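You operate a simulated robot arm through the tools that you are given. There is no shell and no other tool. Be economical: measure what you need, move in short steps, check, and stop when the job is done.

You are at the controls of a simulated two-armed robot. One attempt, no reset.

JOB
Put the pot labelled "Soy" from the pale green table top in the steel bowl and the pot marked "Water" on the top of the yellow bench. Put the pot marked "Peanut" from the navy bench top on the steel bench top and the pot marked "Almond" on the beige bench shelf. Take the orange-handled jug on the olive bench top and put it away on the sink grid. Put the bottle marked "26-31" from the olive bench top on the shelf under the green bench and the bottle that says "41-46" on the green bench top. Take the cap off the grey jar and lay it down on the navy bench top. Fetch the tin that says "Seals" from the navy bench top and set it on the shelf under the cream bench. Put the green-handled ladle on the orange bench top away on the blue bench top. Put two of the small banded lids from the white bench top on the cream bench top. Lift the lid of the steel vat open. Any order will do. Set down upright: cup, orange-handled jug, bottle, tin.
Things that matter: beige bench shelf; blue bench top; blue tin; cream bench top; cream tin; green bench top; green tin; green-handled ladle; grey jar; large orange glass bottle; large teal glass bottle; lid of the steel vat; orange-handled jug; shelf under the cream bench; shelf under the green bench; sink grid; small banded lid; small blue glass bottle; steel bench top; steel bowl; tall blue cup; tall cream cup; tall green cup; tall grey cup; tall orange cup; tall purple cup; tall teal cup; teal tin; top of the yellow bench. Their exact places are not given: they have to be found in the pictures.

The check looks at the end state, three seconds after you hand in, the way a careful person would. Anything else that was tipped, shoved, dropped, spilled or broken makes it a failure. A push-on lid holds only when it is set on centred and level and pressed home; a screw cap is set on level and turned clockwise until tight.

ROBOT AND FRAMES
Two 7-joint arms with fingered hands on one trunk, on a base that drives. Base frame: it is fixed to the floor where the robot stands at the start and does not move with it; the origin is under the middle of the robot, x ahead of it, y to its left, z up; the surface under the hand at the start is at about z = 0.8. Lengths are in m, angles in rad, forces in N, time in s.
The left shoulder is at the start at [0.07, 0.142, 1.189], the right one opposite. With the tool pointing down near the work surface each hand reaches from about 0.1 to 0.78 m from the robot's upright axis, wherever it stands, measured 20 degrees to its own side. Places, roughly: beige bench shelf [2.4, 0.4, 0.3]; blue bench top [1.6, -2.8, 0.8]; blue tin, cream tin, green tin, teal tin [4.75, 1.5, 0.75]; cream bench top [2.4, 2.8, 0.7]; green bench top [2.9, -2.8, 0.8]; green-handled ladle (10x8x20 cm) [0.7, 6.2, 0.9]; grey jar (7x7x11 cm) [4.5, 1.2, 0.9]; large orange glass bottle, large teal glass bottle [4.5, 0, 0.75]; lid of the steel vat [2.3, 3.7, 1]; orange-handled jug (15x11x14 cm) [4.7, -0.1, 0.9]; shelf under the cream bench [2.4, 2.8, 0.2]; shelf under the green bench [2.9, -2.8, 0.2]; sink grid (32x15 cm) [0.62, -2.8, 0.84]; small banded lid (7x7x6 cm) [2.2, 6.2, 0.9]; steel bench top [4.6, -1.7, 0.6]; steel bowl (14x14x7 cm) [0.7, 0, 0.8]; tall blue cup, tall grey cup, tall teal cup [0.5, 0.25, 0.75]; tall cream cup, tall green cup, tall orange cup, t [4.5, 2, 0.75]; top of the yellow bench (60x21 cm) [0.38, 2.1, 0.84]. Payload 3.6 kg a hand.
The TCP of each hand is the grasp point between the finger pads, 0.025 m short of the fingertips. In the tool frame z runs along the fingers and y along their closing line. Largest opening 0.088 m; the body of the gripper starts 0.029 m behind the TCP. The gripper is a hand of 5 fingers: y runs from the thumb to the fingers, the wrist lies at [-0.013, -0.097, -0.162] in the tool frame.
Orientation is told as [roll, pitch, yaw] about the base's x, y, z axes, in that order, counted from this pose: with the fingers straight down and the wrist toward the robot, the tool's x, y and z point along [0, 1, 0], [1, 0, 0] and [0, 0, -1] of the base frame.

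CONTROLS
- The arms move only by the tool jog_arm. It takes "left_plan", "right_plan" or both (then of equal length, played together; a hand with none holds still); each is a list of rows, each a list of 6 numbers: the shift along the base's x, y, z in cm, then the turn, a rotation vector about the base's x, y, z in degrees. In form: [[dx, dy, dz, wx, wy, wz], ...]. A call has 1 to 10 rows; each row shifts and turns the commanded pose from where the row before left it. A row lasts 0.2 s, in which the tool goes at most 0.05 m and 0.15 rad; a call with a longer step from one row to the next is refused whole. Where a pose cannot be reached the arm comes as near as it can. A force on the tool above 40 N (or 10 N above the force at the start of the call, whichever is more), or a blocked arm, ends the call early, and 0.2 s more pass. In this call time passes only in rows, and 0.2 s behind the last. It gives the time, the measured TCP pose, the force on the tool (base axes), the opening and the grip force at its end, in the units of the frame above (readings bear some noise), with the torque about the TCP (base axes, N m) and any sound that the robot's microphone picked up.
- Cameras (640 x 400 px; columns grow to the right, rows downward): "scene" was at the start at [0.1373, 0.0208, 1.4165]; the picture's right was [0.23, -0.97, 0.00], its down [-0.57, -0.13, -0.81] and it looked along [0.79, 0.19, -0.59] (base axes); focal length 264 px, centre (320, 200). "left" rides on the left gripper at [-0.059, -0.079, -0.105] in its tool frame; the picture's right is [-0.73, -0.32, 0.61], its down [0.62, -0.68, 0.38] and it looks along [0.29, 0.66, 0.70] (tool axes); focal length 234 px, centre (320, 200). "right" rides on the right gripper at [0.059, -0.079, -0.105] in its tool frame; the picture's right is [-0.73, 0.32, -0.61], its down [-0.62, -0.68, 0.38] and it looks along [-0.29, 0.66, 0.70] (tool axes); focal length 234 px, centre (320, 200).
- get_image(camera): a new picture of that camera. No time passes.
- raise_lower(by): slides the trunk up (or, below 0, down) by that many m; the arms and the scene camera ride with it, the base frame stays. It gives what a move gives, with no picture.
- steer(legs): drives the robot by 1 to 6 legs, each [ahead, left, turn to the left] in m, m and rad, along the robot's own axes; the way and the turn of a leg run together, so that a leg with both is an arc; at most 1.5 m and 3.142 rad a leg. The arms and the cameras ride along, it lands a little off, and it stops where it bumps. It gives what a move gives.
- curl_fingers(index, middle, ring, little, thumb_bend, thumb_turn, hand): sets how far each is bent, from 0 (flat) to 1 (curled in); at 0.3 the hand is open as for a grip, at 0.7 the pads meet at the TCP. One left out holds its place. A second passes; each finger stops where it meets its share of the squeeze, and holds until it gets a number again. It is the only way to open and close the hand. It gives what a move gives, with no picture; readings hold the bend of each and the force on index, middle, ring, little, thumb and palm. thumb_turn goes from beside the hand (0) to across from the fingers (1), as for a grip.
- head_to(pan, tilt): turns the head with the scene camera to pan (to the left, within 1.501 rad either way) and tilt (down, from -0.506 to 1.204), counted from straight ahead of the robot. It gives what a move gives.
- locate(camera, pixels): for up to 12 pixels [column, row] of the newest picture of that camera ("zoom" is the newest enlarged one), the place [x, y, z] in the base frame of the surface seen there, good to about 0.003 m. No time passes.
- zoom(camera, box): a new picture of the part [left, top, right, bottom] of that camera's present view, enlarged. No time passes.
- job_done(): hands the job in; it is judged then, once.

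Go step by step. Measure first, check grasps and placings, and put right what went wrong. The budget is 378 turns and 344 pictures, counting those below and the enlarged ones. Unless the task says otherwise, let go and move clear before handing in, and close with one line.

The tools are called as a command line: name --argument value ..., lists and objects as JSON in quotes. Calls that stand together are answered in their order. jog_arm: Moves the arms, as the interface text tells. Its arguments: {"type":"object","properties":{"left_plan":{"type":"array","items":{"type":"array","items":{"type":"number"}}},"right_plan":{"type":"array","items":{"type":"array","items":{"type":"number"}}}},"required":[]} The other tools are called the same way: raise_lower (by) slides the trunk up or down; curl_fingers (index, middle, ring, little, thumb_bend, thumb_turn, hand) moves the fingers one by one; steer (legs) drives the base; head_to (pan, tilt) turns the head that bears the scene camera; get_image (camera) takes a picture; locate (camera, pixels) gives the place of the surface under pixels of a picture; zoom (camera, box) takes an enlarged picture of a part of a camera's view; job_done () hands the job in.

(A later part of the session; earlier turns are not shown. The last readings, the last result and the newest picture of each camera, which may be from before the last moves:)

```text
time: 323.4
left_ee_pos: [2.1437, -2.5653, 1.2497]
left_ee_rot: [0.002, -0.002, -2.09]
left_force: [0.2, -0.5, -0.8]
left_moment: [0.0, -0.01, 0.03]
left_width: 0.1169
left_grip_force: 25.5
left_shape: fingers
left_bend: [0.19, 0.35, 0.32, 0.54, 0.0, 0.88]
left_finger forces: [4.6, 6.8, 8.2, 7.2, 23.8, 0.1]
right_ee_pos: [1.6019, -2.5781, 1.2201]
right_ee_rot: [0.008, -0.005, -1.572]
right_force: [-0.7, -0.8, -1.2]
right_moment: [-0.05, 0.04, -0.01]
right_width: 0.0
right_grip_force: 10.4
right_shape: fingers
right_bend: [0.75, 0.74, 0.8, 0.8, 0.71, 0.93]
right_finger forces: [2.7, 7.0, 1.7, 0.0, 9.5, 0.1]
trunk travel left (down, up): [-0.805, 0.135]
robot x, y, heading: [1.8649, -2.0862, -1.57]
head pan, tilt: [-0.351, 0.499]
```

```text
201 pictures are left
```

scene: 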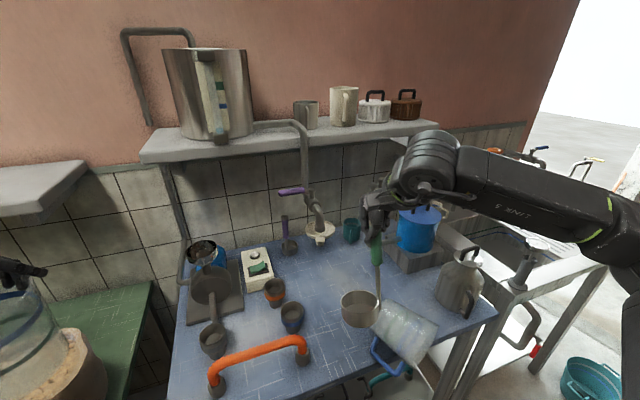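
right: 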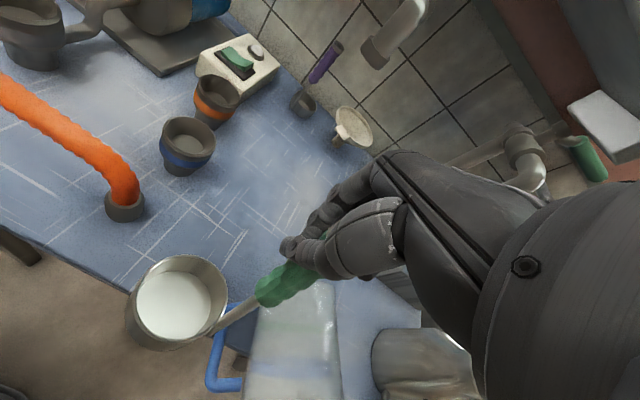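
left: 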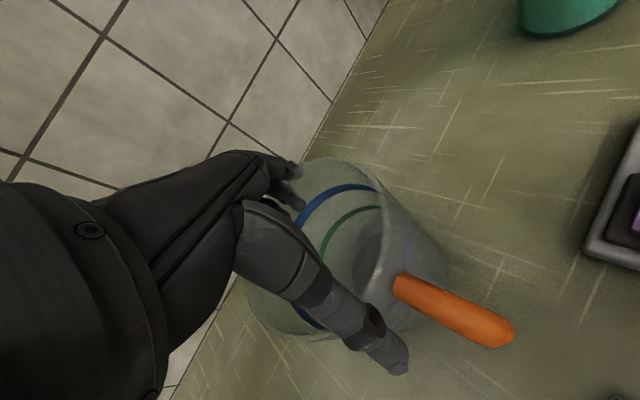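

Jug is at rest, unaffected. I firm the ladle grip and shift right to a clear spot near (1.38, −2.66).

curl_fingers --hand "right" --index 0.9 --middle 0.9 --ring 0.9 --thumb_bend 0.85

steer --legs '[[0, -0.22, 0]]'

jog_arm --right_plan '[[0, -4, 0, 0, 0, 0], [0, -4, 0, 0, 0, 0], [0, 0, 0, 0, 0, 0]]'

get_image --camera "scene"

get_image --camera "right"

```text
time: 324.4
left_ee_pos: [2.1451, -2.5652, 1.2493]
left_ee_rot: [0.001, 0.0, -2.087]
left_force: [-0.1, 0.1, -1.2]
left_moment: [-0.04, 0.03, -0.04]
left_width: 0.1168
left_grip_force: 25.5
left_shape: fingers
left_bend: [0.19, 0.35, 0.32, 0.54, 0.0, 0.88]
left_finger forces: [4.5, 6.8, 8.1, 7.1, 23.9, 0.0]
right_ee_pos: [1.6016, -2.578, 1.2207]
right_ee_rot: [0.007, -0.007, -1.572]
right_force: [0.8, 0.6, -1.2]
right_moment: [-0.08, 0.03, 0.01]
right_width: 0.0034
right_grip_force: 14.8
right_shape: fingers
right_bend: [0.83, 0.79, 0.91, 0.8, 0.83, 0.91]
right_finger forces: [0.1, 9.4, 5.5, 0.0, 16.4, 0.0]
trunk travel left (down, up): [-0.805, 0.135]
robot x, y, heading: [1.8688, -2.0852, -1.572]
head pan, tilt: [-0.351, 0.499]
```

```text
time: 326.1
left_ee_pos: [1.9227, -2.5638, 1.2491]
left_ee_rot: [0.001, 0.001, -2.085]
left_force: [0.2, -0.6, -1.7]
left_moment: [-0.02, 0.04, 0.0]
left_width: 0.1166
left_grip_force: 25.4
left_shape: fingers
left_bend: [0.19, 0.35, 0.32, 0.54, 0.0, 0.88]
left_finger forces: [4.6, 6.9, 8.2, 7.3, 23.8, 0.1]
right_ee_pos: [1.38, -2.5795, 1.2204]
right_ee_rot: [0.004, -0.006, -1.57]
right_force: [0.4, 0.8, -1.5]
right_moment: [-0.12, -0.01, -0.02]
right_width: 0.0038
right_grip_force: 15.6
right_shape: fingers
right_bend: [0.83, 0.79, 0.91, 0.8, 0.83, 0.91]
right_finger forces: [0.1, 9.2, 5.4, 0.0, 16.5, 0.0]
trunk travel left (down, up): [-0.805, 0.135]
robot x, y, heading: [1.641, -2.0877, -1.574]
head pan, tilt: [-0.351, 0.499]
```

```text
time: 326.9
left_ee_pos: [1.9187, -2.5609, 1.2512]
left_ee_rot: [0.004, -0.001, -2.085]
left_force: [0.5, 0.5, -1.0]
left_moment: [-0.02, -0.02, 0.01]
left_width: 0.1169
left_grip_force: 25.2
left_shape: fingers
left_bend: [0.19, 0.35, 0.32, 0.54, 0.0, 0.88]
left_finger forces: [4.5, 6.9, 8.1, 7.1, 23.9, 0.0]
right_ee_pos: [1.3758, -2.6574, 1.2214]
right_ee_rot: [0.01, -0.007, -1.57]
right_force: [-0.1, -0.1, -1.3]
right_moment: [-0.08, 0.0, 0.0]
right_width: 0.0037
right_grip_force: 16.2
right_shape: fingers
right_bend: [0.83, 0.79, 0.91, 0.8, 0.83, 0.91]
right_finger forces: [0.0, 9.5, 5.6, 0.0, 16.6, 0.0]
trunk travel left (down, up): [-0.805, 0.135]
robot x, y, heading: [1.6426, -2.0901, -1.568]
head pan, tilt: [-0.351, 0.499]
```

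```text
200 pictures are left
```

scene: 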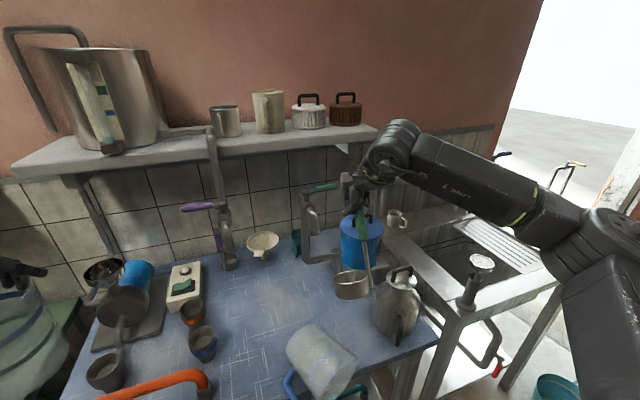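

```text
199 pictures are left
```

right: 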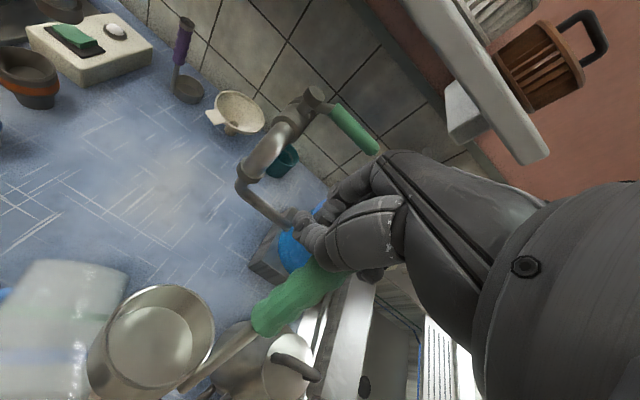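

The ladle has tilted somewhat in the grip; I measure the handle line.

zoom --camera "scene" --box '[310, 160, 430, 320]'

locate --camera "scene" --pixels '[[358, 212], [362, 238], [367, 262], [371, 280], [352, 290], [338, 282], [350, 272], [395, 300], [345, 330], [310, 340], [350, 300], [380, 240]]'

```text
2.50 times, centred on (370, 240) of scene
```

zoom: 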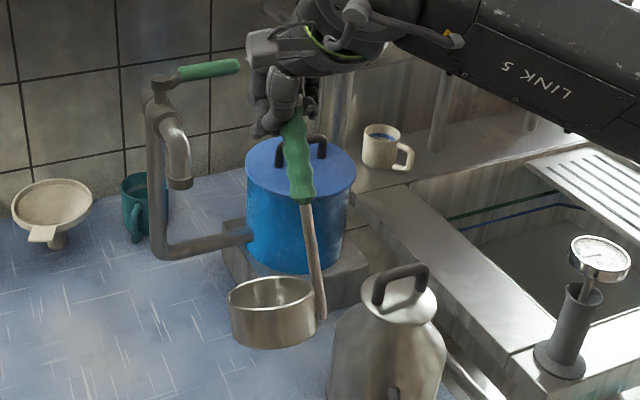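

```text
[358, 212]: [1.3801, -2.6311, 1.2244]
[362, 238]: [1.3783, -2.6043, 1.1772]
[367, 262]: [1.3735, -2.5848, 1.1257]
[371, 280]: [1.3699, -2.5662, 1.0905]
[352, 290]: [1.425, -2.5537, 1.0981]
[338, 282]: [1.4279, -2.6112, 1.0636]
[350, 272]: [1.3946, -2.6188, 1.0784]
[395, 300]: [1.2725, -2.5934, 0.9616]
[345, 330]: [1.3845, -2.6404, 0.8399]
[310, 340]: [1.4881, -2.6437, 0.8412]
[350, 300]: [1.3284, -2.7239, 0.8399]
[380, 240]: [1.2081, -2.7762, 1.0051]
```

The ladle leans 26° (bottom toward me). I rotate the hand to bring it vertical and move it over (1.375, −2.68).

jog_arm --right_plan '[[0, -1, 0, -6.5, 0, 0], [0, -1, 0, -6.5, 0, 0], [0, -1.5, 0, -6.5, 0, 0], [0, -1.5, 0, -6.5, 0, 0], [0, 0, 0, 0, 0, 0]]'

zoom --camera "scene" --box '[270, 160, 430, 320]'

get_image --camera "right"

```text
time: 328.1
left_ee_pos: [1.9202, -2.5625, 1.2506]
left_ee_rot: [0.002, 0.0, -2.086]
left_force: [-0.3, -0.4, -0.4]
left_moment: [-0.01, 0.0, 0.0]
left_width: 0.1168
left_grip_force: 25.5
left_shape: fingers
left_bend: [0.19, 0.35, 0.32, 0.54, 0.0, 0.88]
left_finger forces: [4.5, 6.8, 8.2, 7.2, 23.7, 0.0]
right_ee_pos: [1.3773, -2.7093, 1.22]
right_ee_rot: [0.006, -0.46, -1.567]
right_force: [-0.1, -0.1, -1.3]
right_moment: [-0.03, 0.01, -0.02]
right_width: 0.0043
right_grip_force: 6.8
right_shape: fingers
right_bend: [0.83, 0.79, 0.91, 0.8, 0.83, 0.91]
right_finger forces: [0.0, 8.0, 5.3, 0.1, 0.0, 0.0]
trunk travel left (down, up): [-0.805, 0.135]
robot x, y, heading: [1.6411, -2.0919, -1.573]
head pan, tilt: [-0.351, 0.499]
```

```text
2.50 times, centred on (350, 240) of scene
```

zoom: 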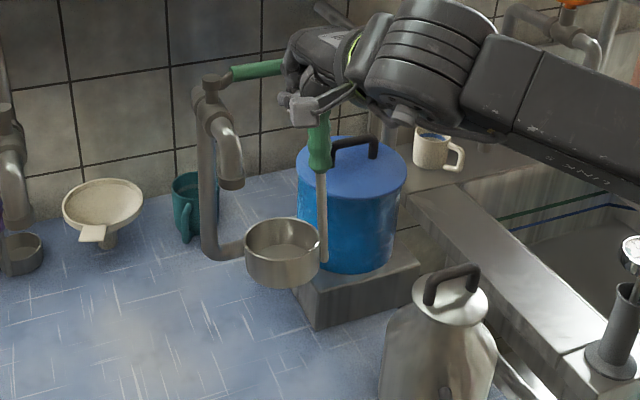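

```text
196 pictures are left
```

right: 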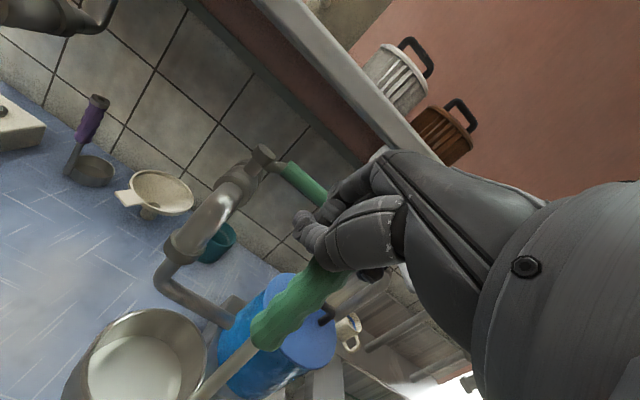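

locate --camera "zoom" --pixels '[[318, 130], [321, 180], [325, 255], [282, 285], [262, 280], [245, 255], [320, 320], [300, 290], [350, 270], [255, 70], [240, 170], [330, 345]]'

```text
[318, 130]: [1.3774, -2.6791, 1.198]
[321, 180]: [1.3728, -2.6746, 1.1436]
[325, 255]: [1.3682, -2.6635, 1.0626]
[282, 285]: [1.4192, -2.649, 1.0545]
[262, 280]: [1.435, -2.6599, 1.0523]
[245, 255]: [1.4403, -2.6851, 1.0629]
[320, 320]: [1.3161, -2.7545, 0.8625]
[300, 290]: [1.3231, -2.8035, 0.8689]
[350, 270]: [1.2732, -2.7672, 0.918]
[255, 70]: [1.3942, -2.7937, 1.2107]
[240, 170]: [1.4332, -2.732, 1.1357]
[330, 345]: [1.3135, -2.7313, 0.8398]
```

Handle is now nearly vertical, bowl bottom z≈1.05. I lower toward the bench.

jog_arm --right_plan '[[0, 0, -4, 0, 0, 0], [0, 0, -4, 0, 0, 0], [0, 0, -4, 0, 0, 0], [0, 0, -4, 0, 0, 0], [0, 0, -3.3, 0, 0, 0], [0, 0, 0, 0, 0, 0]]'

zoom --camera "scene" --box '[270, 200, 430, 360]'

get_image --camera "right"

```text
time: 329.5
left_ee_pos: [1.9206, -2.5639, 1.2495]
left_ee_rot: [0.001, 0.0, -2.086]
left_force: [-0.3, 0.1, -1.0]
left_moment: [-0.05, 0.0, 0.02]
left_width: 0.117
left_grip_force: 25.4
left_shape: fingers
left_bend: [0.19, 0.35, 0.32, 0.54, 0.0, 0.88]
left_finger forces: [4.6, 6.8, 8.2, 7.2, 23.6, 0.0]
right_ee_pos: [1.3761, -2.7088, 1.0374]
right_ee_rot: [0.005, -0.461, -1.57]
right_force: [-0.3, -0.2, -0.1]
right_moment: [-0.06, 0.05, 0.0]
right_width: 0.0055
right_grip_force: 14.6
right_shape: fingers
right_bend: [0.84, 0.79, 0.91, 0.8, 0.83, 0.91]
right_finger forces: [0.0, 8.2, 4.3, 0.0, 17.4, 0.1]
right hand out of reach, approached as far as the arm can: row 5
trunk travel left (down, up): [-0.805, 0.135]
robot x, y, heading: [1.642, -2.088, -1.576]
head pan, tilt: [-0.351, 0.499]
```

```text
2.50 times, centred on (350, 280) of scene
```

zoom: 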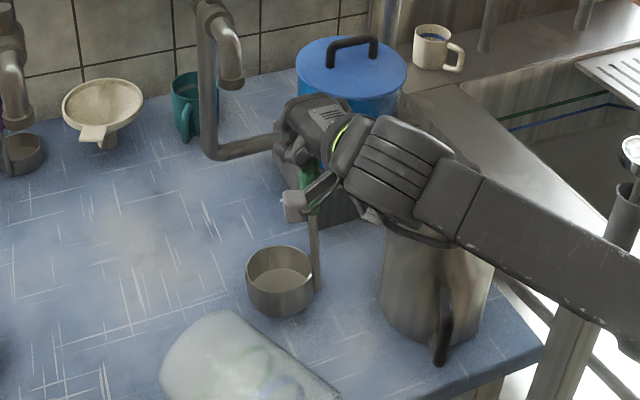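

```text
194 pictures are left
```

right: 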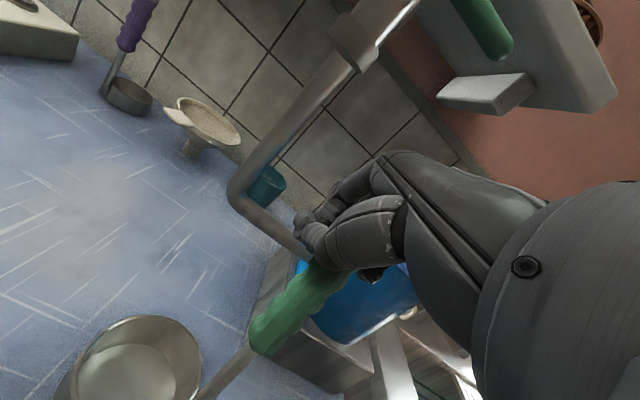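

2.7 cm to go; I lower with the trunk.

raise_lower --by -0.022

zoom --camera "scene" --box '[270, 200, 430, 360]'

```text
time: 330.2
left_ee_pos: [1.9208, -2.561, 1.2284]
left_ee_rot: [0.002, -0.002, -2.086]
left_force: [0.7, 0.2, -1.2]
left_moment: [0.0, 0.01, -0.01]
left_width: 0.1166
left_grip_force: 24.8
left_shape: fingers
left_bend: [0.19, 0.35, 0.32, 0.54, 0.0, 0.89]
left_finger forces: [4.5, 6.8, 8.1, 7.2, 23.8, 0.1]
right_ee_pos: [1.3772, -2.7082, 1.0185]
right_ee_rot: [0.005, -0.462, -1.569]
right_force: [-2.6, 1.0, 10.6]
right_moment: [0.11, 0.04, 0.03]
right_width: 0.0063
right_grip_force: 8.1
right_shape: fingers
right_bend: [0.84, 0.81, 0.91, 0.8, 0.84, 0.91]
right_finger forces: [0.1, 6.3, 7.5, 0.0, 2.4, 0.1]
trunk travel left (down, up): [-0.783, 0.157]
robot x, y, heading: [1.6411, -2.084, -1.571]
head pan, tilt: [-0.351, 0.499]
```

```text
2.50 times, centred on (350, 280) of scene
```

zoom: 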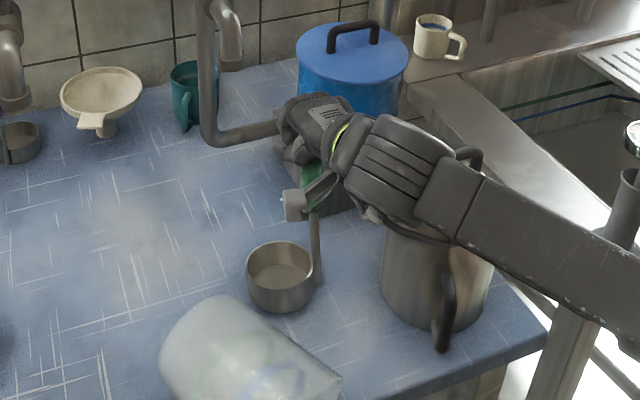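

Contact (10 N). I open the fingers.

curl_fingers --hand "right" --index 0.45 --middle 0.45 --ring 0.45 --little 0.45 --thumb_bend 0.45

get_image --camera "right"

zoom --camera "scene" --box '[270, 200, 430, 360]'

```text
time: 331.2
left_ee_pos: [1.9204, -2.5633, 1.2276]
left_ee_rot: [0.002, -0.002, -2.086]
left_force: [-0.1, 0.2, -1.2]
left_moment: [0.02, 0.03, 0.0]
left_width: 0.1168
left_grip_force: 25.1
left_shape: fingers
left_bend: [0.19, 0.35, 0.32, 0.54, 0.0, 0.89]
left_finger forces: [4.4, 6.7, 8.0, 7.2, 23.6, 0.0]
right_ee_pos: [1.3766, -2.7102, 1.0166]
right_ee_rot: [0.005, -0.459, -1.57]
right_force: [0.3, -0.2, -0.6]
right_moment: [-0.01, -0.03, -0.02]
right_width: 0.0521
right_grip_force: 0.1
right_shape: fingers
right_bend: [0.45, 0.45, 0.45, 0.45, 0.45, 0.97]
right_finger forces: [0.1, 0.1, 0.0, 0.1, 0.0, 0.1]
trunk travel left (down, up): [-0.783, 0.157]
robot x, y, heading: [1.6387, -2.0865, -1.568]
head pan, tilt: [-0.351, 0.499]
```

```text
192 pictures are left
```

right: 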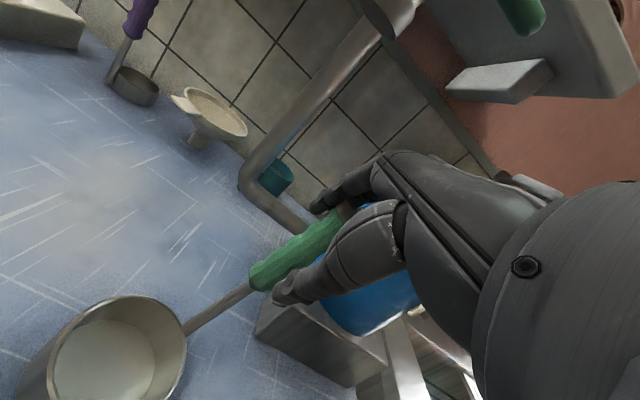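

```text
2.50 times, centred on (350, 280) of scene
```

zoom: 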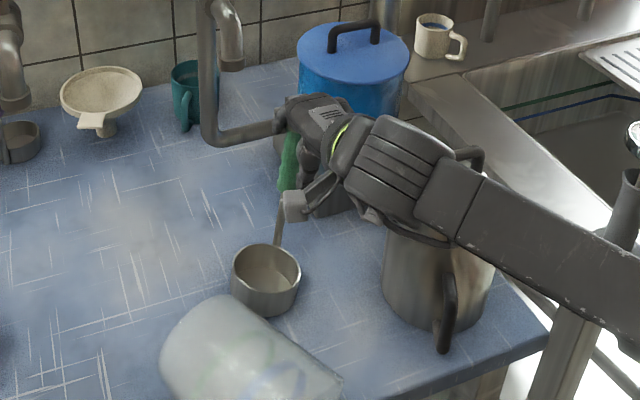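

The ladle leans back against my fingers. The fingers are behind the handle, so I can nudge it upright by moving the hand toward me. I measure the lean first.

locate --camera "zoom" --pixels '[[290, 150], [285, 185], [280, 215], [277, 240], [265, 290], [240, 300], [262, 315], [300, 285], [236, 262]]'

```text
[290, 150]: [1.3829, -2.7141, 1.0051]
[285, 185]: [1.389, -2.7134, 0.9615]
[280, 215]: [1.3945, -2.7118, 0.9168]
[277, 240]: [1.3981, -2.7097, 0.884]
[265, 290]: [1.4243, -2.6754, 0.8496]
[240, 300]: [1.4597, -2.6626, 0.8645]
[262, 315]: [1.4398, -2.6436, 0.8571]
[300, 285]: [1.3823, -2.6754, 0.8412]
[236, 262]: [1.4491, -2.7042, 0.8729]
```

Actually the handle is near vertical (7° in x) and the bowl sits on the bench — the tilt was perspective. I open further and withdraw up along the fingers.

curl_fingers --hand "right" --index 0.25 --middle 0.25 --ring 0.25 --little 0.25 --thumb_bend 0.25

zoom --camera "scene" --box '[270, 200, 430, 360]'

get_image --camera "right"

```text
time: 332.2
left_ee_pos: [1.9206, -2.5632, 1.2272]
left_ee_rot: [0.001, 0.001, -2.085]
left_force: [0.1, -0.8, -1.7]
left_moment: [-0.01, -0.01, 0.01]
left_width: 0.1171
left_grip_force: 24.9
left_shape: fingers
left_bend: [0.19, 0.35, 0.32, 0.54, 0.0, 0.89]
left_finger forces: [4.5, 6.8, 8.1, 7.2, 23.7, 0.0]
right_ee_pos: [1.3769, -2.7105, 1.0159]
right_ee_rot: [0.004, -0.459, -1.57]
right_force: [0.1, 0.7, -0.1]
right_moment: [-0.01, -0.03, -0.01]
right_width: 0.094
right_grip_force: 0.1
right_shape: fingers
right_bend: [0.25, 0.25, 0.25, 0.25, 0.25, 0.97]
right_finger forces: [0.0, 0.0, 0.1, 0.1, 0.1, 0.0]
trunk travel left (down, up): [-0.783, 0.157]
robot x, y, heading: [1.6429, -2.0844, -1.568]
head pan, tilt: [-0.351, 0.499]
```

```text
2.50 times, centred on (350, 280) of scene
```

zoom: 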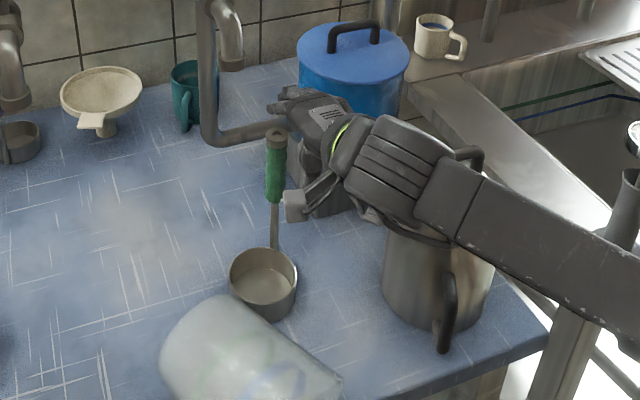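

```text
189 pictures are left
```

right: 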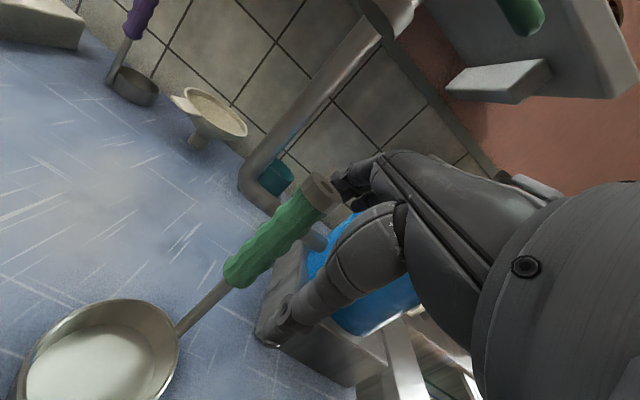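

locate --camera "zoom" --pixels '[[276, 142], [275, 180], [275, 220], [274, 245], [263, 255], [235, 280], [295, 280], [265, 318], [265, 270], [240, 165]]'

```text
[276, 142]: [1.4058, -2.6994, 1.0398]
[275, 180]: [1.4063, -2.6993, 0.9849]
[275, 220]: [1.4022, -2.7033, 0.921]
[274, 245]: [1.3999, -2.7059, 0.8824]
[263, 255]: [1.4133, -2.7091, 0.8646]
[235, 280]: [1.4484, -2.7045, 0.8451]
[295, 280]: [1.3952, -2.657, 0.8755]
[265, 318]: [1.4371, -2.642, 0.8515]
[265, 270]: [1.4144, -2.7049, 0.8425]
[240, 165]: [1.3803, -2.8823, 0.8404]
```

The ladle stands on its own, vertical (top 1.406,−2.699; foot 1.400,−2.706). I slide the hand 2 cm away in −x and withdraw upward.

jog_arm --right_plan '[[-1, 0, 0.5, 0, 0, 0], [-1, 0, 1.5, 0, 0, 0], [0, 1, 3, 0, 0, 0], [0, 1, 4, 0, 0, 0], [0, 1, 4, 5, 0, 0], [0, 1, 4, 7, 0, 0], [0, 2, 4, 7, 0, 0], [0, 2, 2, 7, 0, 0]]'

get_image --camera "scene"

```text
time: 334.0
left_ee_pos: [1.9216, -2.5617, 1.2278]
left_ee_rot: [0.002, -0.004, -2.087]
left_force: [0.2, 0.7, -1.0]
left_moment: [-0.01, 0.0, -0.01]
left_width: 0.1168
left_grip_force: 24.7
left_shape: fingers
left_bend: [0.19, 0.35, 0.32, 0.54, 0.0, 0.89]
left_finger forces: [4.4, 6.8, 8.1, 7.2, 23.5, 0.1]
right_ee_pos: [1.3566, -2.6282, 1.2468]
right_ee_rot: [0.009, -0.004, -1.569]
right_force: [-0.3, -0.1, -0.3]
right_moment: [0.01, 0.01, 0.02]
right_width: 0.0944
right_grip_force: 0.1
right_shape: fingers
right_bend: [0.25, 0.25, 0.25, 0.25, 0.25, 0.97]
right_finger forces: [0.0, 0.1, 0.1, 0.1, 0.0, 0.0]
trunk travel left (down, up): [-0.783, 0.157]
robot x, y, heading: [1.6396, -2.089, -1.564]
head pan, tilt: [-0.351, 0.499]
```

```text
188 pictures are left
```

scene: 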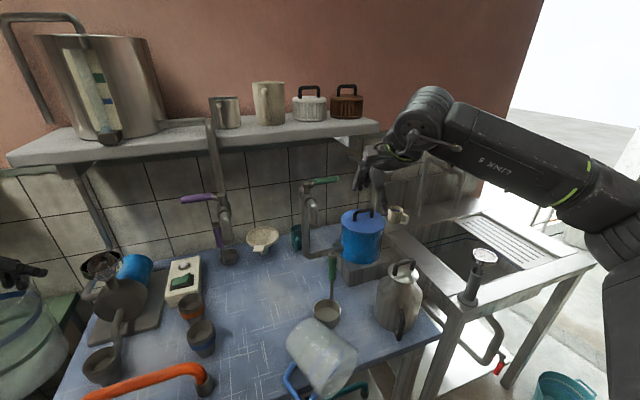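

The ladle is in place. Before standing the fallen jug up, I'll free my left hand by delivering the orange-handled jug to the sink grid. I look to the right.

head_to --pan -0.9 --tilt 0.65

get_image --camera "scene"

```text
time: 335.0
left_ee_pos: [1.92, -2.5641, 1.2284]
left_ee_rot: [0.002, -0.001, -2.085]
left_force: [-0.6, -0.1, -1.6]
left_moment: [-0.04, -0.02, 0.02]
left_width: 0.1169
left_grip_force: 24.7
left_shape: fingers
left_bend: [0.19, 0.35, 0.32, 0.54, 0.0, 0.89]
left_finger forces: [4.4, 6.8, 8.1, 7.2, 23.5, 0.0]
right_ee_pos: [1.3555, -2.6311, 1.2466]
right_ee_rot: [0.007, -0.007, -1.568]
right_force: [0.0, -0.2, -0.2]
right_moment: [0.0, 0.02, -0.01]
right_width: 0.0942
right_grip_force: 0.1
right_shape: fingers
right_bend: [0.25, 0.25, 0.25, 0.25, 0.25, 0.97]
right_finger forces: [0.0, 0.0, 0.1, 0.1, 0.0, 0.1]
trunk travel left (down, up): [-0.783, 0.157]
robot x, y, heading: [1.6417, -2.0849, -1.571]
head pan, tilt: [-0.901, 0.649]
```

```text
187 pictures are left
```

scene: 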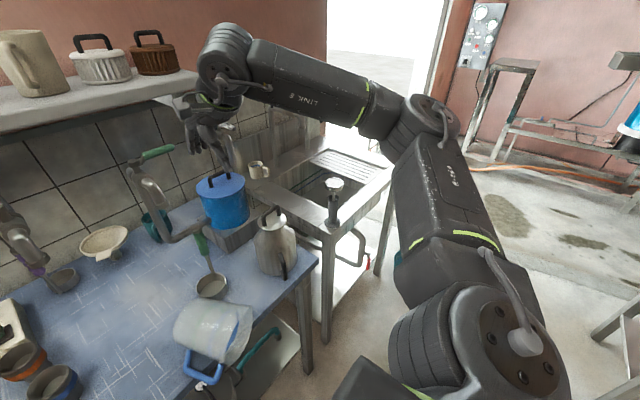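

locate --camera "scene" --pixels '[[350, 165], [330, 155], [375, 170], [340, 180], [385, 190], [330, 225], [335, 185], [330, 340], [400, 260], [500, 165], [620, 310], [315, 200]]'

zoom --camera "scene" --box '[140, 250, 300, 400]'

zoom --camera "scene" --box '[240, 130, 400, 250]'

```text
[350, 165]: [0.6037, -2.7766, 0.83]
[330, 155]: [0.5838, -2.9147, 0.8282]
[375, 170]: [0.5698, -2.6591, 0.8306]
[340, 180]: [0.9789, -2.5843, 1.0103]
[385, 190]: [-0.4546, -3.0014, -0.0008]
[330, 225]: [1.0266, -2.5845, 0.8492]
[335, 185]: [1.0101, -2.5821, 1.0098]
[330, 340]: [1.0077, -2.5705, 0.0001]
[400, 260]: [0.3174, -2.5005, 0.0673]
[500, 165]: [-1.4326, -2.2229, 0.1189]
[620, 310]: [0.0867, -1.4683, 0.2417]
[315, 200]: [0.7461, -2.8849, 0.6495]
```

```text
2.67 times, centred on (220, 325) of scene
```

zoom: 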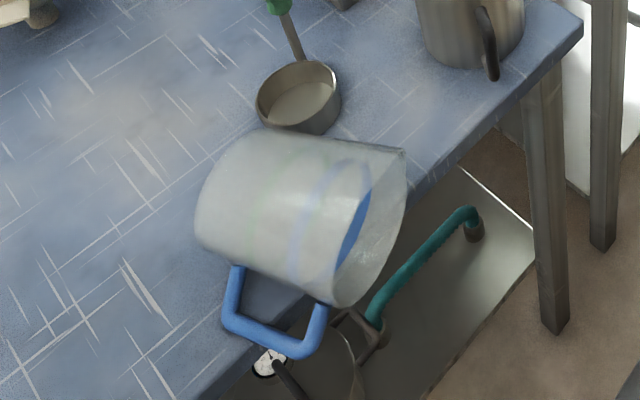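

```text
3.33 times, centred on (320, 190) of scene
```

zoom: 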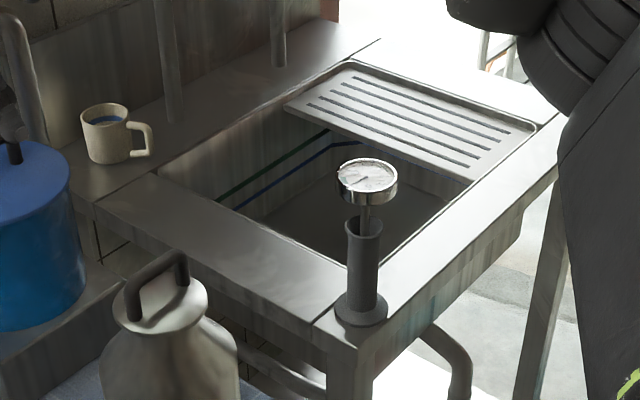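

Sink grid is the slotted plate centred ≈(0.60, −2.79, 0.83), long axis along y. I retract the right hand, back a little, and strafe right.

jog_arm --right_plan '[[1, 4, 0, 0, 0, 0], [1, 4, 0, 0, 0, 0], [1, 4, 0, 0, 0, 0], [1, 3, 0, 0, 0, 0]]'

steer --legs '[[-0.1, 0, 0], [0, -1.2, 0]]'

head_to --pan 0.1 --tilt 0.7

get_image --camera "scene"

```text
time: 336.0
left_ee_pos: [1.9206, -2.5621, 1.2284]
left_ee_rot: [0.002, -0.001, -2.086]
left_force: [-0.1, 0.8, -1.7]
left_moment: [-0.02, 0.0, 0.03]
left_width: 0.1166
left_grip_force: 24.5
left_shape: fingers
left_bend: [0.19, 0.35, 0.32, 0.54, 0.0, 0.89]
left_finger forces: [4.3, 6.8, 8.1, 7.3, 23.3, 0.0]
right_ee_pos: [1.395, -2.4797, 1.2475]
right_ee_rot: [0.008, -0.007, -1.57]
right_force: [-0.1, 0.4, 0.0]
right_moment: [-0.02, 0.01, -0.01]
right_width: 0.0943
right_grip_force: 0.1
right_shape: fingers
right_bend: [0.25, 0.25, 0.25, 0.25, 0.25, 0.97]
right_finger forces: [0.1, 0.0, 0.0, 0.0, 0.1, 0.0]
trunk travel left (down, up): [-0.783, 0.157]
robot x, y, heading: [1.6381, -2.0872, -1.566]
head pan, tilt: [-0.901, 0.649]
```

```text
time: 342.8
left_ee_pos: [0.7297, -2.4631, 1.2268]
left_ee_rot: [0.002, 0.0, -2.093]
left_force: [0.4, 1.2, -1.4]
left_moment: [-0.03, 0.01, 0.0]
left_width: 0.1166
left_grip_force: 24.6
left_shape: fingers
left_bend: [0.19, 0.35, 0.33, 0.54, 0.0, 0.89]
left_finger forces: [4.3, 6.9, 8.0, 7.1, 23.3, 0.1]
right_ee_pos: [0.2059, -2.3802, 1.2458]
right_ee_rot: [0.007, -0.005, -1.574]
right_force: [0.2, -0.9, -0.4]
right_moment: [-0.02, 0.0, 0.03]
right_width: 0.0944
right_grip_force: 0.2
right_shape: fingers
right_bend: [0.25, 0.25, 0.25, 0.25, 0.25, 0.97]
right_finger forces: [0.0, 0.1, 0.1, 0.1, 0.2, 0.0]
trunk travel left (down, up): [-0.783, 0.157]
robot x, y, heading: [0.454, -1.9864, -1.568]
head pan, tilt: [-0.901, 0.649]
```

```text
time: 344.0
left_ee_pos: [0.7297, -2.4636, 1.2282]
left_ee_rot: [0.002, 0.001, -2.093]
left_force: [0.1, -0.2, -0.7]
left_moment: [-0.01, -0.03, -0.04]
left_width: 0.1167
left_grip_force: 24.4
left_shape: fingers
left_bend: [0.19, 0.35, 0.33, 0.54, 0.0, 0.89]
left_finger forces: [4.3, 6.8, 8.1, 7.2, 23.2, 0.0]
right_ee_pos: [0.2046, -2.3795, 1.246]
right_ee_rot: [0.01, -0.006, -1.576]
right_force: [-1.1, -0.1, 0.7]
right_moment: [0.02, 0.0, 0.01]
right_width: 0.0945
right_grip_force: 0.0
right_shape: fingers
right_bend: [0.25, 0.25, 0.25, 0.25, 0.25, 0.97]
right_finger forces: [0.0, 0.0, 0.0, 0.0, 0.0, 0.0]
trunk travel left (down, up): [-0.783, 0.157]
robot x, y, heading: [0.4534, -1.9891, -1.576]
head pan, tilt: [0.099, 0.7]
```

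```text
184 pictures are left
```

scene: 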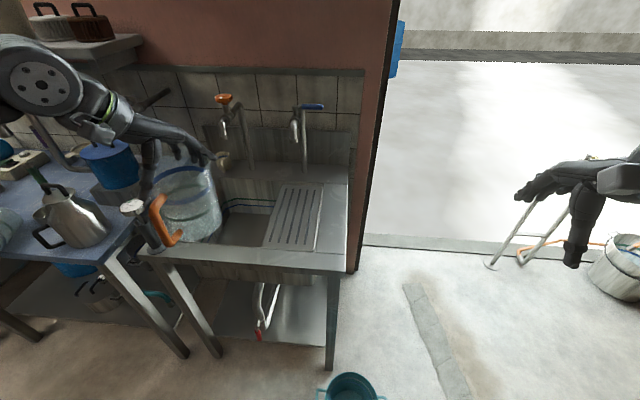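

locate --camera "scene" --pixels '[[285, 185], [322, 187], [268, 245], [310, 250], [295, 215], [350, 375], [350, 395], [250, 262], [230, 110], [305, 110], [215, 105], [320, 107]]'

zoom --camera "scene" --box '[120, 80, 360, 280]'

```text
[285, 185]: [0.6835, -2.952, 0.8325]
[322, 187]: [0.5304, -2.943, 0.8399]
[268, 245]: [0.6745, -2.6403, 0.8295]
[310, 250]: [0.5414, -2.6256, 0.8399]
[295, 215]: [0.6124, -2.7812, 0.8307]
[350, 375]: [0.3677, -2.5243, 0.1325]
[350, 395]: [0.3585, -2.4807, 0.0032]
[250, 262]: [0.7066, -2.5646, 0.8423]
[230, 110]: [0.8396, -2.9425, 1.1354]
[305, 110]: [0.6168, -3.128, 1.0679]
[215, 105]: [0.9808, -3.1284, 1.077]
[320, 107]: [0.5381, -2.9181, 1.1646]
```

```text
2.00 times, centred on (240, 180) of scene
```

zoom: 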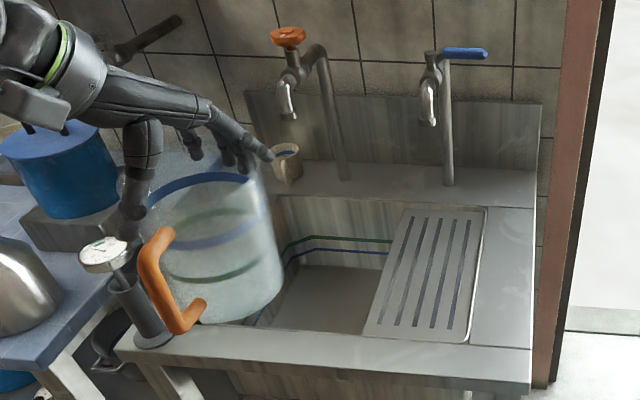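

steer --legs '[[0.12, 0, 0]]'

raise_lower --by -0.1

jog_arm --left_plan '[[-3.1, -3.5, 0, 0, 0, 0], [-3.1, -3.5, 0, 0, 0, 0], [-3.1, -3.5, 0, 0, 0, 0], [-3.1, -3.5, 0, 0, 0, 0], [0, -1, -3, 0, 0, 0], [0, 0, -3, 0, 0, 0], [0, 0, 0, 0, 0, 0]]'

get_image --camera "scene"

get_image --camera "left"

```text
time: 345.1
left_ee_pos: [0.729, -2.5266, 1.227]
left_ee_rot: [0.001, -0.002, -2.091]
left_force: [-0.2, 0.6, -2.1]
left_moment: [-0.02, 0.02, 0.03]
left_width: 0.1165
left_grip_force: 25.0
left_shape: fingers
left_bend: [0.19, 0.35, 0.33, 0.54, 0.0, 0.89]
left_finger forces: [4.3, 6.8, 8.2, 7.2, 23.2, 0.0]
right_ee_pos: [0.204, -2.4425, 1.2465]
right_ee_rot: [0.007, -0.008, -1.574]
right_force: [-0.2, 0.4, 0.6]
right_moment: [0.02, -0.03, -0.02]
right_width: 0.0941
right_grip_force: 0.0
right_shape: fingers
right_bend: [0.25, 0.25, 0.25, 0.25, 0.25, 0.97]
right_finger forces: [0.0, 0.0, 0.0, 0.0, 0.0, 0.0]
trunk travel left (down, up): [-0.783, 0.157]
robot x, y, heading: [0.455, -2.0546, -1.573]
head pan, tilt: [0.099, 0.7]
stopped in leg 1: the robot was blocked; the commanded pose is now the measured one
```

```text
time: 346.4
left_ee_pos: [0.7296, -2.5312, 1.1272]
left_ee_rot: [0.002, 0.002, -2.091]
left_force: [1.2, -0.3, -1.4]
left_moment: [0.01, 0.0, 0.02]
left_width: 0.1167
left_grip_force: 24.5
left_shape: fingers
left_bend: [0.19, 0.35, 0.33, 0.54, 0.0, 0.89]
left_finger forces: [4.3, 6.8, 8.1, 7.2, 23.1, 0.0]
right_ee_pos: [0.2049, -2.4465, 1.1456]
right_ee_rot: [0.006, -0.006, -1.574]
right_force: [0.3, 0.6, 0.8]
right_moment: [-0.01, -0.01, 0.02]
right_width: 0.0941
right_grip_force: 0.1
right_shape: fingers
right_bend: [0.25, 0.25, 0.25, 0.25, 0.25, 0.97]
right_finger forces: [0.0, 0.0, 0.0, 0.1, 0.0, 0.0]
trunk travel left (down, up): [-0.683, 0.257]
robot x, y, heading: [0.453, -2.0553, -1.573]
head pan, tilt: [0.099, 0.7]
```

```text
time: 348.0
left_ee_pos: [0.6052, -2.6793, 1.0696]
left_ee_rot: [0.002, 0.0, -2.09]
left_force: [-0.3, 0.0, -0.7]
left_moment: [-0.01, 0.0, 0.01]
left_width: 0.116
left_grip_force: 23.4
left_shape: fingers
left_bend: [0.19, 0.35, 0.33, 0.54, 0.01, 0.89]
left_finger forces: [3.9, 6.6, 7.9, 7.0, 22.4, 0.1]
right_ee_pos: [0.2036, -2.4461, 1.1453]
right_ee_rot: [0.006, -0.007, -1.574]
right_force: [1.3, 0.5, 0.8]
right_moment: [0.03, 0.03, 0.01]
right_width: 0.0941
right_grip_force: 0.0
right_shape: fingers
right_bend: [0.25, 0.25, 0.25, 0.25, 0.25, 0.97]
right_finger forces: [0.0, 0.0, 0.0, 0.0, 0.0, 0.1]
trunk travel left (down, up): [-0.683, 0.257]
robot x, y, heading: [0.454, -2.0517, -1.572]
head pan, tilt: [0.099, 0.7]
```

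```text
182 pictures are left
```

scene: 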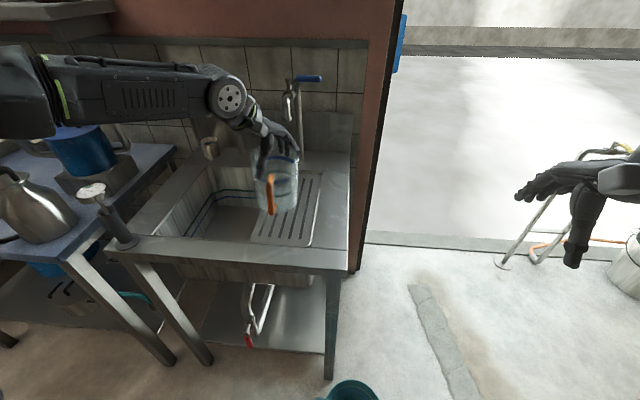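

```text
181 pictures are left
```

left: 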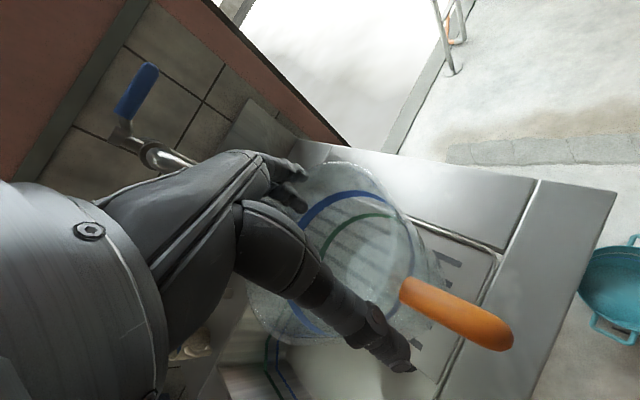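

Jug hangs over the front part of the grid. I move it 5 cm further in and lower.

jog_arm --left_plan '[[0, -2.5, 0, 0, 0, 0], [0, -2.5, 0, 0, 0, 0], [0, 0, -3, 0, 0, 0], [0, 0, -3, 0, 0, 0], [0, 0, -2.5, 0, 0, 0], [0, 0, 0, 0, 0, 0]]'

zoom --camera "scene" --box '[190, 100, 370, 260]'

get_image --camera "left"

```text
time: 349.4
left_ee_pos: [0.6198, -2.7014, 0.988]
left_ee_rot: [0.002, -0.001, -2.091]
left_force: [-0.5, 0.9, -0.5]
left_moment: [0.02, 0.02, 0.01]
left_width: 0.1159
left_grip_force: 23.6
left_shape: fingers
left_bend: [0.19, 0.35, 0.33, 0.54, 0.01, 0.89]
left_finger forces: [3.6, 6.6, 7.8, 6.8, 21.9, 0.0]
left hand out of reach, approached as far as the arm can: row 2, 4, 5
right_ee_pos: [0.2044, -2.4449, 1.1457]
right_ee_rot: [0.008, -0.007, -1.574]
right_force: [-0.7, -0.5, -0.2]
right_moment: [-0.05, 0.03, 0.02]
right_width: 0.0942
right_grip_force: 0.0
right_shape: fingers
right_bend: [0.25, 0.25, 0.25, 0.25, 0.25, 0.97]
right_finger forces: [0.1, 0.1, 0.1, 0.1, 0.0, 0.0]
trunk travel left (down, up): [-0.683, 0.257]
robot x, y, heading: [0.4519, -2.0526, -1.576]
head pan, tilt: [0.099, 0.7]
```

```text
2.50 times, centred on (280, 180) of scene
```

zoom: 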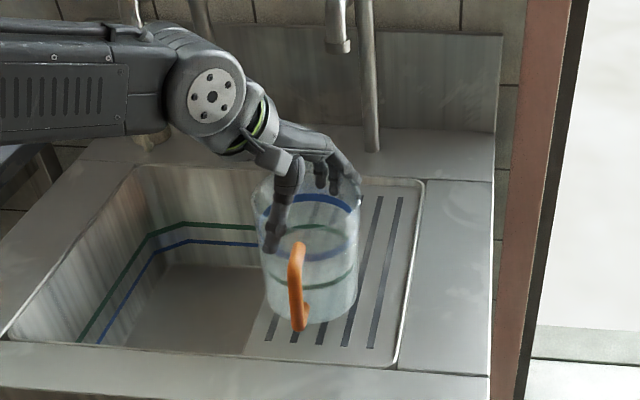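

```text
179 pictures are left
```

left: 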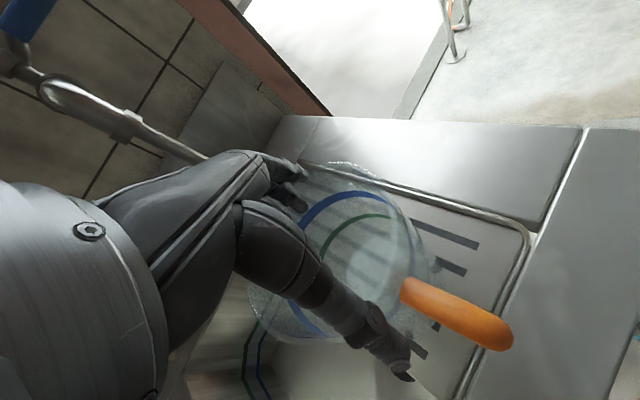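

I shift the base 2 cm right to centre the jug on the grid and lower with the trunk.

steer --legs '[[0, -0.02, 0]]'

raise_lower --by -0.025

zoom --camera "scene" --box '[190, 100, 370, 260]'

```text
time: 350.2
left_ee_pos: [0.6038, -2.7032, 0.9878]
left_ee_rot: [-0.003, -0.001, -2.089]
left_force: [0.3, -0.3, -2.0]
left_moment: [0.02, 0.03, 0.0]
left_width: 0.1159
left_grip_force: 23.5
left_shape: fingers
left_bend: [0.19, 0.35, 0.33, 0.54, 0.01, 0.89]
left_finger forces: [3.5, 6.6, 7.8, 6.8, 22.0, 0.0]
right_ee_pos: [0.1876, -2.446, 1.1469]
right_ee_rot: [0.005, -0.008, -1.575]
right_force: [-0.2, 0.6, 0.7]
right_moment: [0.03, 0.04, -0.04]
right_width: 0.0944
right_grip_force: 0.2
right_shape: fingers
right_bend: [0.25, 0.25, 0.25, 0.25, 0.25, 0.97]
right_finger forces: [0.0, 0.0, 0.0, 0.0, 0.0, 0.0]
trunk travel left (down, up): [-0.683, 0.257]
robot x, y, heading: [0.4277, -2.0534, -1.572]
head pan, tilt: [0.099, 0.7]
```

```text
time: 350.9
left_ee_pos: [0.6005, -2.7018, 0.9638]
left_ee_rot: [0.002, -0.002, -2.09]
left_force: [-0.8, -0.6, -2.3]
left_moment: [0.0, 0.01, 0.01]
left_width: 0.1158
left_grip_force: 23.5
left_shape: fingers
left_bend: [0.19, 0.35, 0.33, 0.54, 0.01, 0.89]
left_finger forces: [3.5, 6.6, 7.8, 6.9, 22.0, 0.0]
right_ee_pos: [0.1834, -2.4455, 1.1201]
right_ee_rot: [0.007, -0.006, -1.571]
right_force: [0.1, -1.0, 0.2]
right_moment: [0.0, 0.01, 0.0]
right_width: 0.0941
right_grip_force: 0.1
right_shape: fingers
right_bend: [0.25, 0.25, 0.25, 0.25, 0.25, 0.97]
right_finger forces: [0.1, 0.0, 0.0, 0.1, 0.1, 0.0]
trunk travel left (down, up): [-0.658, 0.282]
robot x, y, heading: [0.4374, -2.0536, -1.572]
head pan, tilt: [0.099, 0.7]
```

```text
2.50 times, centred on (280, 180) of scene
```

zoom: 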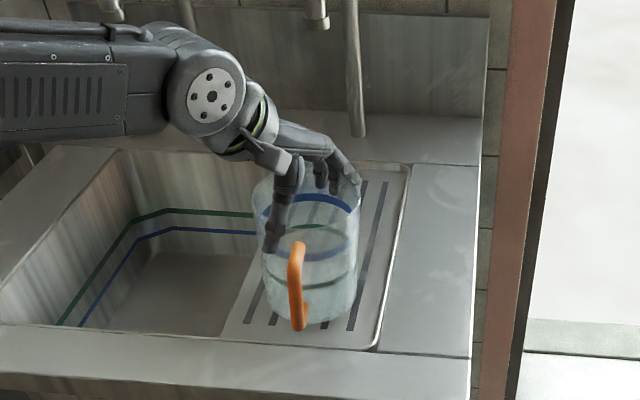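

raise_lower --by -0.012

```text
time: 351.5
left_ee_pos: [0.6019, -2.7009, 0.9569]
left_ee_rot: [0.006, -0.008, -2.089]
left_force: [8.2, -3.3, 27.4]
left_moment: [0.04, 0.08, -0.02]
left_width: 0.1179
left_grip_force: 30.7
left_shape: fingers
left_bend: [0.18, 0.34, 0.32, 0.54, 0.0, 0.89]
left_finger forces: [6.9, 6.7, 8.6, 8.6, 30.8, 0.1]
right_ee_pos: [0.1846, -2.4435, 1.1109]
right_ee_rot: [0.007, -0.009, -1.572]
right_force: [0.8, 1.5, 0.2]
right_moment: [0.0, 0.01, 0.0]
right_width: 0.0943
right_grip_force: 0.1
right_shape: fingers
right_bend: [0.25, 0.25, 0.25, 0.25, 0.25, 0.97]
right_finger forces: [0.0, 0.0, 0.0, 0.0, 0.0, 0.0]
trunk travel left (down, up): [-0.646, 0.294]
robot x, y, heading: [0.432, -2.0558, -1.573]
head pan, tilt: [0.099, 0.7]
```

Firm contact (27 N). I ease up 3 mm, open fully and rise with the trunk.

raise_lower --by 0.005

curl_fingers --hand "left" --index 0 --middle 0 --ring 0 --little 0 --thumb_bend 0

raise_lower --by 0.1

zoom --camera "scene" --box '[190, 100, 370, 260]'

```text
time: 352.1
left_ee_pos: [0.6015, -2.7004, 0.9572]
left_ee_rot: [0.001, 0.0, -2.09]
left_force: [3.3, -1.2, 9.1]
left_moment: [0.02, 0.18, 0.01]
left_width: 0.1171
left_grip_force: 25.6
left_shape: fingers
left_bend: [0.19, 0.34, 0.33, 0.54, 0.0, 0.89]
left_finger forces: [5.4, 6.4, 7.7, 7.4, 23.9, 0.0]
right_ee_pos: [0.184, -2.4435, 1.114]
right_ee_rot: [0.006, -0.008, -1.575]
right_force: [-0.1, 0.5, -0.5]
right_moment: [-0.01, 0.0, 0.04]
right_width: 0.0942
right_grip_force: 0.1
right_shape: fingers
right_bend: [0.25, 0.25, 0.25, 0.25, 0.25, 0.97]
right_finger forces: [0.0, 0.0, 0.0, 0.0, 0.0, 0.0]
trunk travel left (down, up): [-0.651, 0.289]
robot x, y, heading: [0.437, -2.0554, -1.571]
head pan, tilt: [0.099, 0.7]
```

```text
time: 353.1
left_ee_pos: [0.6016, -2.7018, 0.9558]
left_ee_rot: [0.0, -0.001, -2.089]
left_force: [-0.5, 1.0, 0.6]
left_moment: [-0.04, 0.03, 0.01]
left_width: 0.1327
left_grip_force: 0.5
left_shape: fingers
left_bend: [0.0, 0.0, 0.0, 0.0, 0.0, 0.95]
left_finger forces: [0.1, 0.1, 0.1, 0.0, 0.6, 0.0]
right_ee_pos: [0.1838, -2.4443, 1.1141]
right_ee_rot: [0.007, -0.009, -1.573]
right_force: [0.5, 1.0, 0.4]
right_moment: [-0.03, 0.04, -0.01]
right_width: 0.0943
right_grip_force: 0.0
right_shape: fingers
right_bend: [0.25, 0.25, 0.25, 0.25, 0.25, 0.97]
right_finger forces: [0.0, 0.0, 0.0, 0.0, 0.0, 0.0]
trunk travel left (down, up): [-0.651, 0.289]
robot x, y, heading: [0.435, -2.0544, -1.572]
head pan, tilt: [0.099, 0.7]
```

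```text
time: 354.4
left_ee_pos: [0.6016, -2.7016, 1.0563]
left_ee_rot: [0.0, -0.002, -2.091]
left_force: [0.1, 1.0, -0.6]
left_moment: [-0.01, 0.03, 0.0]
left_width: 0.1327
left_grip_force: 0.1
left_shape: fingers
left_bend: [0.0, 0.0, 0.0, 0.0, 0.0, 0.95]
left_finger forces: [0.0, 0.1, 0.0, 0.1, 0.1, 0.0]
right_ee_pos: [0.1834, -2.4442, 1.2138]
right_ee_rot: [0.008, -0.007, -1.575]
right_force: [0.9, 0.4, 0.7]
right_moment: [-0.02, 0.0, 0.0]
right_width: 0.0942
right_grip_force: 0.1
right_shape: fingers
right_bend: [0.25, 0.25, 0.25, 0.25, 0.25, 0.97]
right_finger forces: [0.0, 0.0, 0.0, 0.1, 0.1, 0.1]
trunk travel left (down, up): [-0.751, 0.189]
robot x, y, heading: [0.433, -2.0538, -1.574]
head pan, tilt: [0.099, 0.7]
```

```text
2.50 times, centred on (280, 180) of scene
```

zoom: 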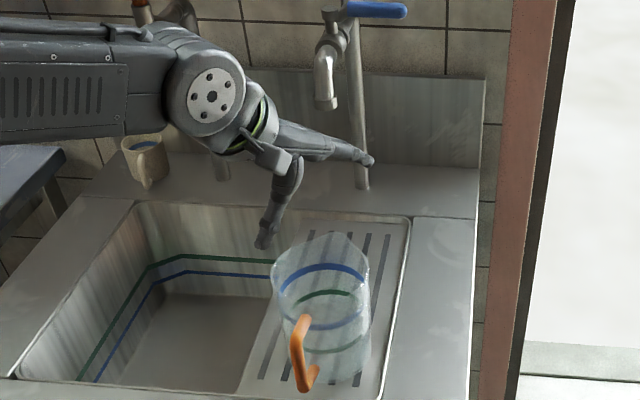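

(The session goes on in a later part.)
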